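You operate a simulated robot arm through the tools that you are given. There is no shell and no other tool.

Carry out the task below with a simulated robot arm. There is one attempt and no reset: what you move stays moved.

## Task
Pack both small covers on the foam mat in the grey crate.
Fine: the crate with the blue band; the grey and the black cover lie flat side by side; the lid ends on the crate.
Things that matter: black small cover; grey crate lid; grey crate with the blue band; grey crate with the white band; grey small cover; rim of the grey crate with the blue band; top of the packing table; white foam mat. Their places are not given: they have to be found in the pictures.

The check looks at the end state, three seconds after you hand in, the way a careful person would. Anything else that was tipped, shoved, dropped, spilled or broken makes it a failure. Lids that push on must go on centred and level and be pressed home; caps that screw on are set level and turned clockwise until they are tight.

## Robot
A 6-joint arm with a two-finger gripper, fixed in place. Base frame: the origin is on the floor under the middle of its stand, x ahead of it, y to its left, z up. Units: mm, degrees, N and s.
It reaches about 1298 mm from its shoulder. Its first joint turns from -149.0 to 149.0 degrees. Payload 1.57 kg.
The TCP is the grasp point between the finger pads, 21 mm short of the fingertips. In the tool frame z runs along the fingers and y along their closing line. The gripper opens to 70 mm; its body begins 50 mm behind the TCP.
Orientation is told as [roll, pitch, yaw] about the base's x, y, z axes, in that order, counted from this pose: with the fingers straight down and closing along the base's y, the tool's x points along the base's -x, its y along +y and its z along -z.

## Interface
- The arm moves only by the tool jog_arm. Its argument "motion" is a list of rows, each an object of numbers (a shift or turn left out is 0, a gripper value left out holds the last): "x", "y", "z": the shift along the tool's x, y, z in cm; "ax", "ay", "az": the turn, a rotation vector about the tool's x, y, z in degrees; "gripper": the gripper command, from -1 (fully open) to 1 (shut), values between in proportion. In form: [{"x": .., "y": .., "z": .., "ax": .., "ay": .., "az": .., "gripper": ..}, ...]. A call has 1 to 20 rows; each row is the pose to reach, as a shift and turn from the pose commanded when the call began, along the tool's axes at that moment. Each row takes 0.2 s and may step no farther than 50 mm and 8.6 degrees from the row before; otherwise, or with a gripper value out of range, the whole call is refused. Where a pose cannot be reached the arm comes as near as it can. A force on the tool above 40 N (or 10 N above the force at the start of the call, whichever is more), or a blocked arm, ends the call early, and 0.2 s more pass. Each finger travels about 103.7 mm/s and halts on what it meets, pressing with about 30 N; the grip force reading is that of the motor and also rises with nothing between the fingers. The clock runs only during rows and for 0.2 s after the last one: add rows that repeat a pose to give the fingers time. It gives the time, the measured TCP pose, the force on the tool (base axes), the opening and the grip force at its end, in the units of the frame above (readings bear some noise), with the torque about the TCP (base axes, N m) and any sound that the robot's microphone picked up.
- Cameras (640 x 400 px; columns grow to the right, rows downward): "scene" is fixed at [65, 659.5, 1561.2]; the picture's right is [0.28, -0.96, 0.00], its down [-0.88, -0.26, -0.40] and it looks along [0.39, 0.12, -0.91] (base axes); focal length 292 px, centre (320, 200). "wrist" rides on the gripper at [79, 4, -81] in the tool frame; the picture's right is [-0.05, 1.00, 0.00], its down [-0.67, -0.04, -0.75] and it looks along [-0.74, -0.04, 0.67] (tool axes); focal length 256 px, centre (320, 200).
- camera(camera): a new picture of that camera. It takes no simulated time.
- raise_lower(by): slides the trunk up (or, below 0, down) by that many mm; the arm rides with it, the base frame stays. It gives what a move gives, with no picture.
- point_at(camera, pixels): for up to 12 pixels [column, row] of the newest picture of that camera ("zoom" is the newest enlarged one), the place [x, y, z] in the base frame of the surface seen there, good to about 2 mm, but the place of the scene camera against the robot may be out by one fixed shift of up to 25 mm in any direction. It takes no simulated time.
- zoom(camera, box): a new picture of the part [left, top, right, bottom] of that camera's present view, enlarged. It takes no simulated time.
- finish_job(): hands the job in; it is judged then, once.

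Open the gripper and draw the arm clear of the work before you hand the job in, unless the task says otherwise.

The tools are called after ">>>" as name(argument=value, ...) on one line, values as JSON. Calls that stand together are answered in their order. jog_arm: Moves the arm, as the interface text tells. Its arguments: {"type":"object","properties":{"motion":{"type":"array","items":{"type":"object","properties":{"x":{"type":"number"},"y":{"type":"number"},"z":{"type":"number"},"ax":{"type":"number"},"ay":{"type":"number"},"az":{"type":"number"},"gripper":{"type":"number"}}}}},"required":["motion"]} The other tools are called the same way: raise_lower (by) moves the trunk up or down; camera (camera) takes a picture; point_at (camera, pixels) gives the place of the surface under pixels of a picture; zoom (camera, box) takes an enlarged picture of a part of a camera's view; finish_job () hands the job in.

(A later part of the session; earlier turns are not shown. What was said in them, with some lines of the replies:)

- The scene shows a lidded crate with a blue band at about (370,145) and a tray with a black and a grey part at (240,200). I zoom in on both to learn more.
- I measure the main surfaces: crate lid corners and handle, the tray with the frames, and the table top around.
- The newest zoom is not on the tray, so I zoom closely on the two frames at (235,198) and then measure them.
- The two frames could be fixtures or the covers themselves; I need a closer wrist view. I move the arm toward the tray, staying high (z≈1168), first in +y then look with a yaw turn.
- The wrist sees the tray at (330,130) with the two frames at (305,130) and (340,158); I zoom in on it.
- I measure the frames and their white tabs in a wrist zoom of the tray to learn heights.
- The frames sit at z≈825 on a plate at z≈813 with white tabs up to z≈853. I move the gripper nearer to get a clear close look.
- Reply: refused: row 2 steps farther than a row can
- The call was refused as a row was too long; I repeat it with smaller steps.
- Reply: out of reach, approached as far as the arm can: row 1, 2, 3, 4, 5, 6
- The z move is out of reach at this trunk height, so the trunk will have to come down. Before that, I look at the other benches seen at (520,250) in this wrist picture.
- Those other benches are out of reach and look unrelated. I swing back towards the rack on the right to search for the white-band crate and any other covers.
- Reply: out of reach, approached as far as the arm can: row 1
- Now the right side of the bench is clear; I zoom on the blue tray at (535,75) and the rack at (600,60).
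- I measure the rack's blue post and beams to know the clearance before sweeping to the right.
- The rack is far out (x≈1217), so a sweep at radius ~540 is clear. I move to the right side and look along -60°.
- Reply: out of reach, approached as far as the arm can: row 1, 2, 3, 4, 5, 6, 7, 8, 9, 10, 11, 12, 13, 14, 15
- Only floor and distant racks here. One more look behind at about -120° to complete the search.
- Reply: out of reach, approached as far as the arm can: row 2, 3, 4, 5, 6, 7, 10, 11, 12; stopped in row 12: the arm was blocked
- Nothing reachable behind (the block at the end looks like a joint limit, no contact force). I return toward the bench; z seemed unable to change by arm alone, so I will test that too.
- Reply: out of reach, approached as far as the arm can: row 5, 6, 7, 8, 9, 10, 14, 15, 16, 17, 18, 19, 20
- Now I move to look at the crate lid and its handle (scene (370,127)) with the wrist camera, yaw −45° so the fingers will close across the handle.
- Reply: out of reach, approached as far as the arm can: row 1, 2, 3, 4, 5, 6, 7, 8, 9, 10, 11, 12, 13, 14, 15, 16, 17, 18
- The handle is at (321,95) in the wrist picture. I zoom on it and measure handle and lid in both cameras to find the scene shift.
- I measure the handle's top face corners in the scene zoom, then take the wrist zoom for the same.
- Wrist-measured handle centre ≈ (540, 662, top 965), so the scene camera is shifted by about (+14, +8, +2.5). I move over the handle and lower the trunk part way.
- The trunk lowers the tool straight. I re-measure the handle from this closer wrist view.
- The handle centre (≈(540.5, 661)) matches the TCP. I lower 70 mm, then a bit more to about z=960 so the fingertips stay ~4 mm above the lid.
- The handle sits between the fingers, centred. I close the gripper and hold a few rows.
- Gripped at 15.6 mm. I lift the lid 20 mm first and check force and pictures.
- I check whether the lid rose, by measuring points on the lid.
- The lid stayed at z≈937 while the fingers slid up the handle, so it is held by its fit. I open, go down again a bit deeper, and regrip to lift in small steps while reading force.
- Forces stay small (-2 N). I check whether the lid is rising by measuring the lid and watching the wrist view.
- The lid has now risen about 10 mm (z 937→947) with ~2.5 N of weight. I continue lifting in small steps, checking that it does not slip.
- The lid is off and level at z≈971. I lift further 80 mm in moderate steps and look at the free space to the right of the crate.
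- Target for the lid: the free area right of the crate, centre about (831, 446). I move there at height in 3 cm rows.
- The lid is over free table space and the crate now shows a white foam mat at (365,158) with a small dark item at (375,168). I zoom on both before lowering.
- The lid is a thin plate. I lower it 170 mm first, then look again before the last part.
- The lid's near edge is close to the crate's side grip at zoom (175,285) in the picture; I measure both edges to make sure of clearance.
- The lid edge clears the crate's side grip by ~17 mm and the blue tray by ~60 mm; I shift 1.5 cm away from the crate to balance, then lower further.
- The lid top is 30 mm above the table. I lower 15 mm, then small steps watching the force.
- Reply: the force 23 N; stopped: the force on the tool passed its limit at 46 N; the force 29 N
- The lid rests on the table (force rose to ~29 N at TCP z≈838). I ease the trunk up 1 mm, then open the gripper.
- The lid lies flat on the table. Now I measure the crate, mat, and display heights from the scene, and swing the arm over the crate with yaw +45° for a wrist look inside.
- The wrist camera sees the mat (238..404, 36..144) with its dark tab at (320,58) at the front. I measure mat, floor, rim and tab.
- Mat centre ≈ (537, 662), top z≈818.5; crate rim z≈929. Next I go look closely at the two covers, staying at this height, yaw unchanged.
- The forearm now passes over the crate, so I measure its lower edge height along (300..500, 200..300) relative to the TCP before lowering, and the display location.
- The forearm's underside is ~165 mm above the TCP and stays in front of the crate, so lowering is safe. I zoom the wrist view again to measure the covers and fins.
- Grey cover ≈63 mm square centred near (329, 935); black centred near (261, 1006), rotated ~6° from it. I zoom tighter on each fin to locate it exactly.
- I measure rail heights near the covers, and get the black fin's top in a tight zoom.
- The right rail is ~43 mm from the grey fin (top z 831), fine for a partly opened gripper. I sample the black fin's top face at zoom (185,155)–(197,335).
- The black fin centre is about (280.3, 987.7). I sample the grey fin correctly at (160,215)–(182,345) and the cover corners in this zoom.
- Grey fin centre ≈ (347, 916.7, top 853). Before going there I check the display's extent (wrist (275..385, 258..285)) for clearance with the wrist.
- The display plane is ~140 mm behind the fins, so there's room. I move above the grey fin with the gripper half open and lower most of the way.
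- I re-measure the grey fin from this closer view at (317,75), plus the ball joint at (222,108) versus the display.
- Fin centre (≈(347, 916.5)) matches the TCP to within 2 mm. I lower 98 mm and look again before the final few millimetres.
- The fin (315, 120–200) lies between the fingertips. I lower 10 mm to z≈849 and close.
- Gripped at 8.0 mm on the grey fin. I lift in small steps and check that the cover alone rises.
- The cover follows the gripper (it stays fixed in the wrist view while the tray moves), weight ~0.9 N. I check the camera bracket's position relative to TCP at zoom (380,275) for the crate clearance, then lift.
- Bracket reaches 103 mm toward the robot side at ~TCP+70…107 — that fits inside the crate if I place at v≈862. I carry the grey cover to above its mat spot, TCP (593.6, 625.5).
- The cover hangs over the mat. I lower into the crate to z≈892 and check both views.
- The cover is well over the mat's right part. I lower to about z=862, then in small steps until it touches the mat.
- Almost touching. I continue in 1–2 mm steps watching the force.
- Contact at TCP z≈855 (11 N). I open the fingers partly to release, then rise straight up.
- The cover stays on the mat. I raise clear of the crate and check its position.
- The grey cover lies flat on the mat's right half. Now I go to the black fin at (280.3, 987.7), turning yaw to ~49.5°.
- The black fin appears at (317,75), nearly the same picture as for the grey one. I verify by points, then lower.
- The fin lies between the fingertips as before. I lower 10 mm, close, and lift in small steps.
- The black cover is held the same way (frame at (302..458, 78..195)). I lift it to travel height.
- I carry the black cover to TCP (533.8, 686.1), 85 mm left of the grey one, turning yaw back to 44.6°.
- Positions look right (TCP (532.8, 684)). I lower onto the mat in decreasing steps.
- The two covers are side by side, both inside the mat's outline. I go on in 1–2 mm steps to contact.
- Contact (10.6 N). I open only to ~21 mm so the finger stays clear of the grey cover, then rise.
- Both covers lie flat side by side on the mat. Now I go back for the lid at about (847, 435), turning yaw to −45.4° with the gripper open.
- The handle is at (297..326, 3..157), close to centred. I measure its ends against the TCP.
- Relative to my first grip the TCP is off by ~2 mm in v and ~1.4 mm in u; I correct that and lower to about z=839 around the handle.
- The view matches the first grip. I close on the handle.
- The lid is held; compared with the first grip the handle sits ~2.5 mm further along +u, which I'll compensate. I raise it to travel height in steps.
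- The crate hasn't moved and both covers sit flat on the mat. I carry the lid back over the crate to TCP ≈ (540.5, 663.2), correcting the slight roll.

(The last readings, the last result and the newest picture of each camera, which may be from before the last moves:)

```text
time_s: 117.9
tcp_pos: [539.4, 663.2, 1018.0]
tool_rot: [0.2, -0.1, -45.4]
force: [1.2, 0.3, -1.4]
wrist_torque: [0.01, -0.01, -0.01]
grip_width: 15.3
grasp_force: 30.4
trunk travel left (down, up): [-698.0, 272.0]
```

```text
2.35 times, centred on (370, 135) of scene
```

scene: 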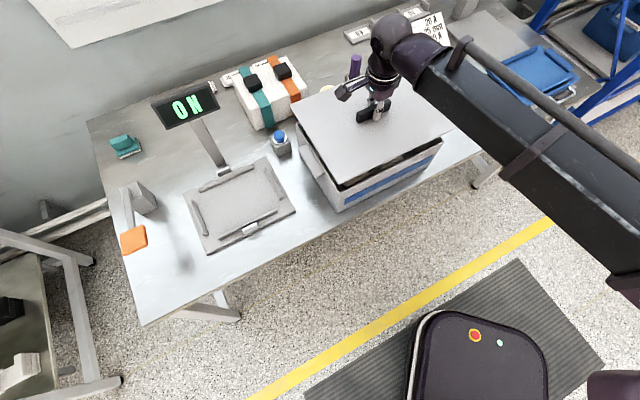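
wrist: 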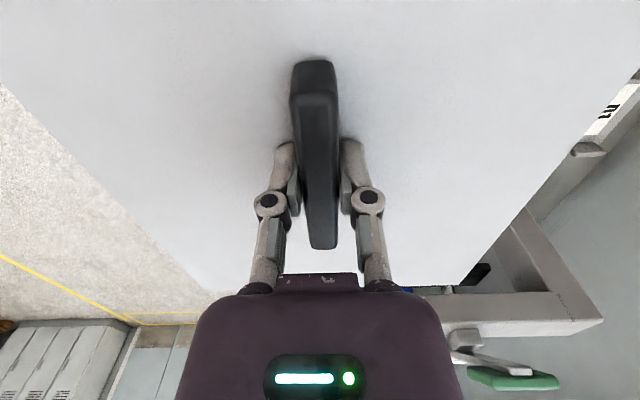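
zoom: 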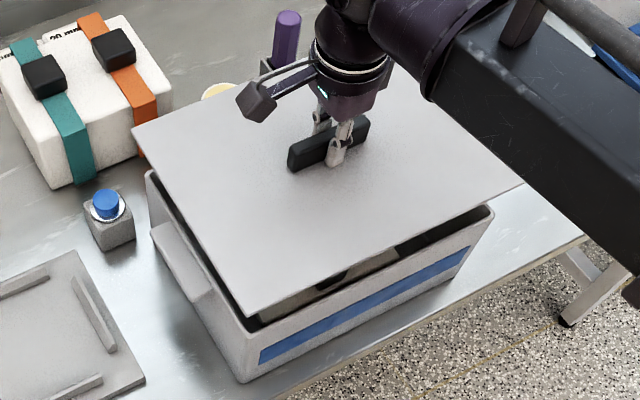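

I lower to just above the rim (TCP z≈978) and inspect alignment of lid edges with the crate.

>>> raise_lower(by=-25)

>>> raise_lower(by=-14)

>>> jog_arm(motion=[{"gripper": 1}])

>>> jog_arm(motion=[{"gripper": 1}])

>>> zoom(camera="scene", box=[285, 60, 455, 215])

>>> camera(camera="wrist")

```text
time_s: 118.6
tcp_pos: [540.7, 663.7, 992.2]
tool_rot: [0.1, -0.2, -45.5]
force: [-0.3, 0.0, -1.2]
wrist_torque: [-0.01, 0.0, 0.0]
grip_width: 15.5
grasp_force: 29.9
trunk travel left (down, up): [-673.0, 297.0]
```

```text
time_s: 119.2
tcp_pos: [540.7, 663.3, 978.4]
tool_rot: [0.1, -0.1, -45.3]
force: [0.0, -0.6, -2.2]
wrist_torque: [-0.01, 0.01, -0.02]
grip_width: 15.3
grasp_force: 30.1
trunk travel left (down, up): [-659.0, 311.0]
```

```text
time_s: 119.6
tcp_pos: [540.6, 662.8, 977.9]
tool_rot: [0.1, -0.1, -45.5]
force: [-0.5, -0.1, -1.7]
wrist_torque: [0.0, 0.0, 0.0]
grip_width: 15.9
grasp_force: 30.1
trunk travel left (down, up): [-659.0, 311.0]
```

```text
time_s: 120.0
tcp_pos: [541.7, 663.4, 977.1]
tool_rot: [0.1, -0.1, -45.3]
force: [0.1, -0.4, -0.8]
wrist_torque: [0.01, -0.01, 0.02]
grip_width: 15.6
grasp_force: 30.2
trunk travel left (down, up): [-659.0, 311.0]
```

```text
2.58 times, centred on (370, 138) of scene
```

zoom: 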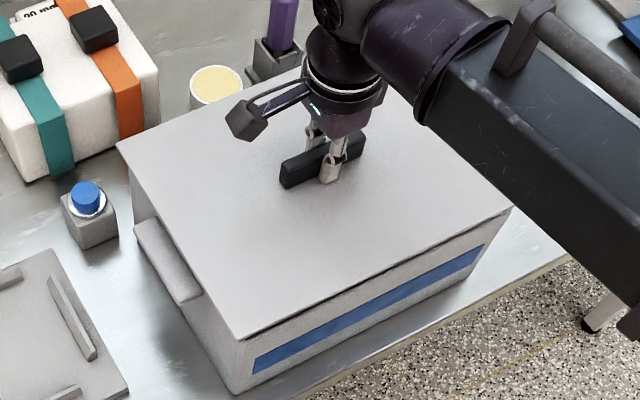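

```text
taken
```

wrist: 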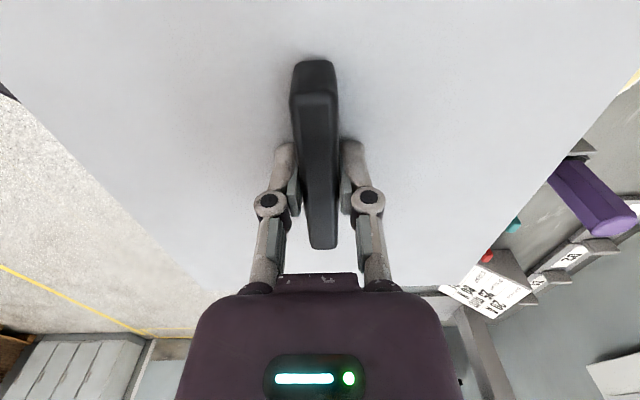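

TCP averages (540.9, 663.3), as planned. I lower slowly in 3 mm steps and watch for contact.

>>> raise_lower(by=-5)

>>> raise_lower(by=-3)

>>> raise_lower(by=-3)

>>> raise_lower(by=-2)

```text
time_s: 120.5
tcp_pos: [541.2, 662.4, 973.2]
tool_rot: [0.0, 0.0, -45.3]
force: [-0.8, 0.4, -1.9]
wrist_torque: [0.0, -0.01, 0.02]
grip_width: 15.6
grasp_force: 30.0
trunk travel left (down, up): [-654.0, 316.0]
```

```text
time_s: 121.0
tcp_pos: [540.3, 663.8, 970.1]
tool_rot: [0.1, 0.0, -45.4]
force: [-0.5, -0.5, -1.8]
wrist_torque: [0.0, 0.01, -0.04]
grip_width: 15.5
grasp_force: 30.2
trunk travel left (down, up): [-651.0, 319.0]
```

```text
time_s: 121.6
tcp_pos: [541.4, 662.0, 967.1]
tool_rot: [0.1, -0.1, -45.4]
force: [1.7, 0.6, -1.1]
wrist_torque: [0.0, 0.01, 0.0]
grip_width: 15.4
grasp_force: 30.1
trunk travel left (down, up): [-648.0, 322.0]
```

```text
time_s: 122.1
tcp_pos: [540.9, 663.6, 965.3]
tool_rot: [0.2, 0.0, -45.5]
force: [0.0, -0.6, -2.1]
wrist_torque: [0.0, 0.01, -0.03]
grip_width: 15.6
grasp_force: 30.7
trunk travel left (down, up): [-646.0, 324.0]
```

No contact yet at 965 mm. I continue toward the seat expected near TCP z≈958.

>>> raise_lower(by=-2)

>>> raise_lower(by=-2)

>>> raise_lower(by=-2)

>>> zoom(camera="scene", box=[285, 60, 455, 215])

```text
time_s: 122.6
tcp_pos: [542.8, 663.1, 962.3]
tool_rot: [0.1, -0.1, -45.3]
force: [-0.3, 0.5, -2.2]
wrist_torque: [0.02, -0.03, 0.02]
grip_width: 15.4
grasp_force: 30.0
trunk travel left (down, up): [-644.0, 326.0]
```

```text
time_s: 123.1
tcp_pos: [540.8, 664.1, 961.4]
tool_rot: [0.1, -0.1, -45.4]
force: [0.8, -0.3, -1.2]
wrist_torque: [0.01, 0.01, -0.01]
grip_width: 15.4
grasp_force: 29.7
trunk travel left (down, up): [-642.0, 328.0]
```

```text
time_s: 123.7
tcp_pos: [541.5, 664.2, 958.3]
tool_rot: [0.1, -0.1, -45.4]
force: [0.6, -0.3, -2.1]
wrist_torque: [0.02, -0.03, 0.0]
grip_width: 15.6
grasp_force: 30.0
trunk travel left (down, up): [-640.0, 330.0]
```

```text
2.58 times, centred on (370, 138) of scene
```

zoom: 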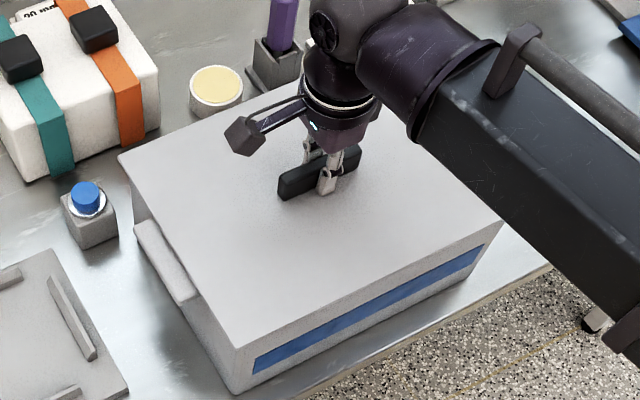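

Now at 958 and still ~−2 N. I continue in 1 mm steps until the lid bears on the rim.

>>> raise_lower(by=-1)

>>> raise_lower(by=-1)

>>> raise_lower(by=-1)

```text
time_s: 124.2
tcp_pos: [541.1, 662.6, 958.8]
tool_rot: [0.1, -0.1, -45.3]
force: [0.8, -0.6, -2.5]
wrist_torque: [0.0, -0.03, -0.01]
grip_width: 15.7
grasp_force: 30.1
trunk travel left (down, up): [-639.0, 331.0]
```

```text
time_s: 124.7
tcp_pos: [540.2, 663.0, 957.0]
tool_rot: [0.2, -0.1, -45.4]
force: [0.9, 0.8, 5.2]
wrist_torque: [0.66, 0.59, 0.02]
grip_width: 15.3
grasp_force: 29.7
trunk travel left (down, up): [-638.0, 332.0]
```

```text
time_s: 125.2
tcp_pos: [541.0, 663.1, 956.8]
tool_rot: [0.3, -0.2, -45.4]
force: [4.5, 7.0, 21.7]
wrist_torque: [0.23, -0.02, 0.0]
grip_width: 15.5
grasp_force: 29.6
trunk travel left (down, up): [-637.0, 333.0]
```

The lid now bears on the rim (21.7 N at TCP 956.8). I check the lid's height and levelness at several points versus the original (937).

>>> zoom(camera="scene", box=[285, 60, 455, 215])

>>> point_at(camera="zoom", pixels=[[130, 160], [245, 335], [485, 222], [240, 105], [200, 220], [350, 260], [430, 215], [240, 250], [180, 150], [270, 120]])

>>> camera(camera="wrist")

```text
2.58 times, centred on (370, 138) of scene
```

zoom: 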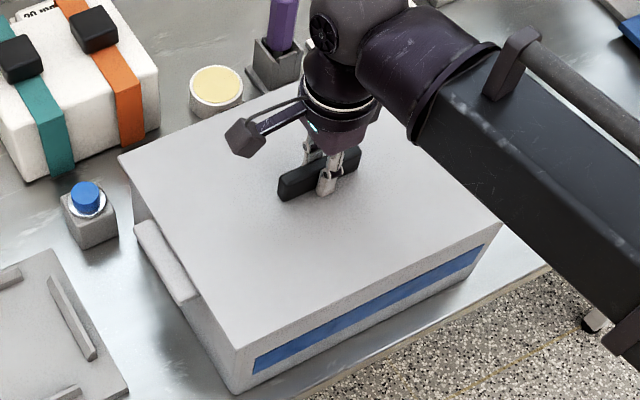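

```text
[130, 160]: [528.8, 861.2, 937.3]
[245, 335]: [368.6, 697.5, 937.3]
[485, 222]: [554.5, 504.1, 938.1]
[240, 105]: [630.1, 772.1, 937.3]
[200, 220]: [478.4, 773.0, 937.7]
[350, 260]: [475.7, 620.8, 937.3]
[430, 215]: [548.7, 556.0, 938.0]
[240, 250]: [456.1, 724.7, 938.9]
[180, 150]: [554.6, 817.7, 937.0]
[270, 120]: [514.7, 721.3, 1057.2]
```

```text
taken
```

wrist: 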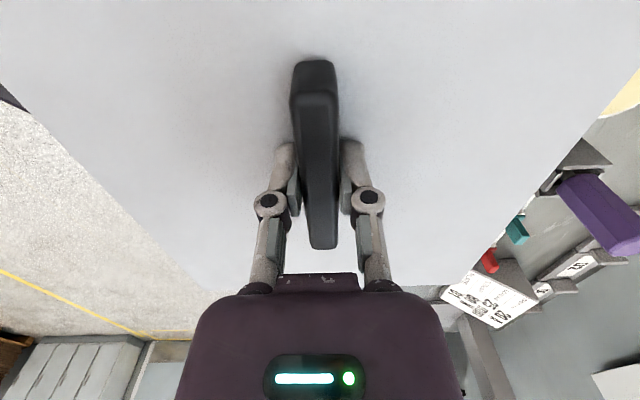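

The lid is level at z≈937.3–938 everywhere, the same as originally. I press 1 mm more to be sure it is home, then ease off, open and rise.

>>> raise_lower(by=-1)

>>> raise_lower(by=2)

>>> jog_arm(motion=[{"gripper": 0.3}, {"gripper": -0.4}, {"gripper": -0.6}, {"gripper": -0.6}, {"gripper": -0.6}])

>>> raise_lower(by=50)

>>> camera(camera="wrist")

```text
time_s: 125.7
tcp_pos: [540.1, 662.6, 956.7]
tool_rot: [0.3, -0.2, -45.4]
force: [7.7, 9.1, 32.4]
wrist_torque: [0.01, -0.18, -0.01]
grip_width: 15.7
grasp_force: 30.1
trunk travel left (down, up): [-636.0, 334.0]
```

```text
time_s: 126.2
tcp_pos: [540.8, 662.5, 957.0]
tool_rot: [0.0, -0.3, -45.4]
force: [-0.1, 0.2, -0.4]
wrist_torque: [-0.14, 0.09, -0.01]
grip_width: 15.7
grasp_force: 30.2
trunk travel left (down, up): [-638.0, 332.0]
```

```text
time_s: 127.4
tcp_pos: [540.5, 664.0, 957.1]
tool_rot: [0.1, -0.1, -45.4]
force: [-0.5, 0.6, -0.1]
wrist_torque: [0.01, 0.01, 0.0]
grip_width: 56.3
grasp_force: 0.0
trunk travel left (down, up): [-638.0, 332.0]
```

```text
time_s: 128.3
tcp_pos: [541.3, 663.5, 1007.8]
tool_rot: [0.1, -0.1, -45.4]
force: [0.9, 0.0, 0.1]
wrist_torque: [0.0, -0.01, -0.04]
grip_width: 55.9
grasp_force: 0.1
trunk travel left (down, up): [-688.0, 282.0]
```

```text
taken
```

wrist: 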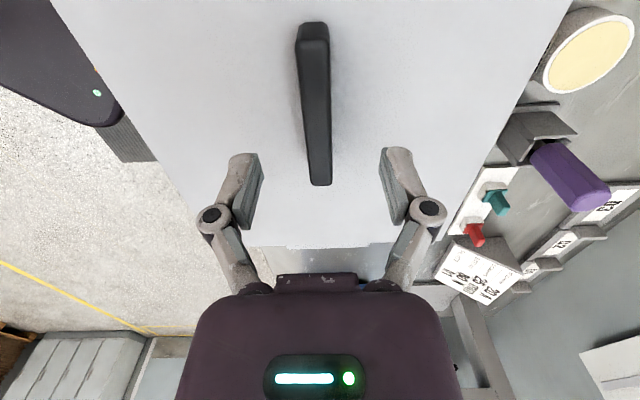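

The lid stays in place. I raise the arm and swing it away toward the robot, then inspect the final state.

>>> raise_lower(by=150)

>>> jog_arm(motion=[{"x": -2.9, "y": -3.6, "gripper": -1}, {"x": -5.8, "y": -7.3, "gripper": -1}, {"x": -8.8, "y": -11, "gripper": -1}, {"x": -11.7, "y": -14.7, "gripper": -1}, {"x": -14.6, "y": -18.3, "gripper": -1}, {"x": -17.6, "y": -22, "gripper": -1}, {"x": -20.5, "y": -25.7, "gripper": -1}, {"x": -23.4, "y": -29.4, "gripper": -1}, {"x": -26.4, "y": -33, "gripper": -1}, {"x": -29.3, "y": -36.7, "gripper": -1}, {"x": -32.2, "y": -40.3, "gripper": -1}, {"x": -32.2, "y": -40.3, "gripper": -1}])

>>> camera(camera="scene")

>>> zoom(camera="scene", box=[280, 60, 460, 220])

```text
time_s: 130.1
tcp_pos: [541.1, 663.8, 1157.2]
tool_rot: [0.1, -0.1, -45.3]
force: [0.7, -0.1, -0.9]
wrist_torque: [0.04, 0.0, 0.0]
grip_width: 56.1
grasp_force: 0.1
trunk travel left (down, up): [-838.0, 132.0]
```

```text
time_s: 132.7
tcp_pos: [509.9, 160.4, 1158.2]
tool_rot: [0.0, -0.2, -45.4]
force: [-1.3, 0.0, -0.3]
wrist_torque: [-0.02, -0.03, -0.01]
grip_width: 69.8
grasp_force: 0.1
out of reach, approached as far as the arm can: row 10, 11, 12
trunk travel left (down, up): [-838.0, 132.0]
```

```text
taken
```

scene: 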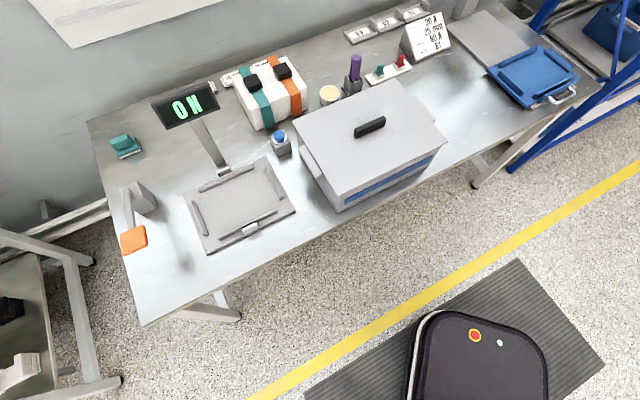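

```text
2.50 times, centred on (370, 140) of scene
```

zoom: 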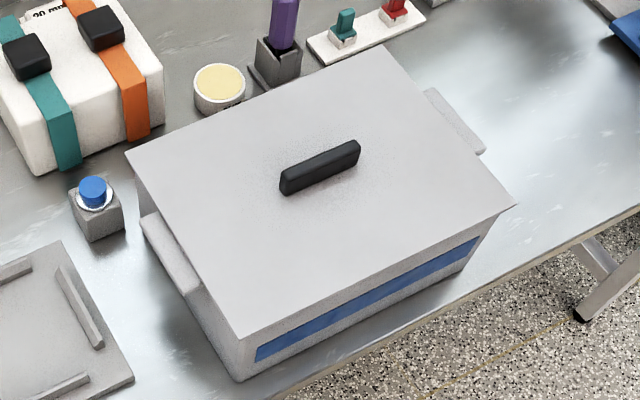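

The final picture matches the starting one for crate and lid (corners at (127,155), (515,203), (240,340); handle in the same place), the tray is empty, and nothing else has moved. The gripper is open and the arm is clear, so I hand in.

>>> finish_job()

```text
The job is handed in.
```

Both small covers are packed in the grey crate with the blue band, and the lid is back on. The job is handed in, but I have not seen the check's verdict.

- **Covers:** the grey and the black cover lie flat side by side on the white foam mat, with a gap of about 20 mm between them. I confirmed this from the pictures before closing the crate.
- **Lid:** it was pressed down with about 32 N. Just before that last press it measured level at 937 to 938 mm, against 937 mm when I started. Its corners and handle sit within a couple of millimetres of where they began.
- **First lift:** on my first try at lifting the lid, the fingers slid up its handle and the lid stayed put. I gripped again lower down and lifted slowly, and it came off cleanly.
- **Other things on the table:** in the last picture nothing else had moved.
- **White-band crate:** I never saw one within reach, so nothing was done with it.

The gripper is open and the arm is clear of the work.
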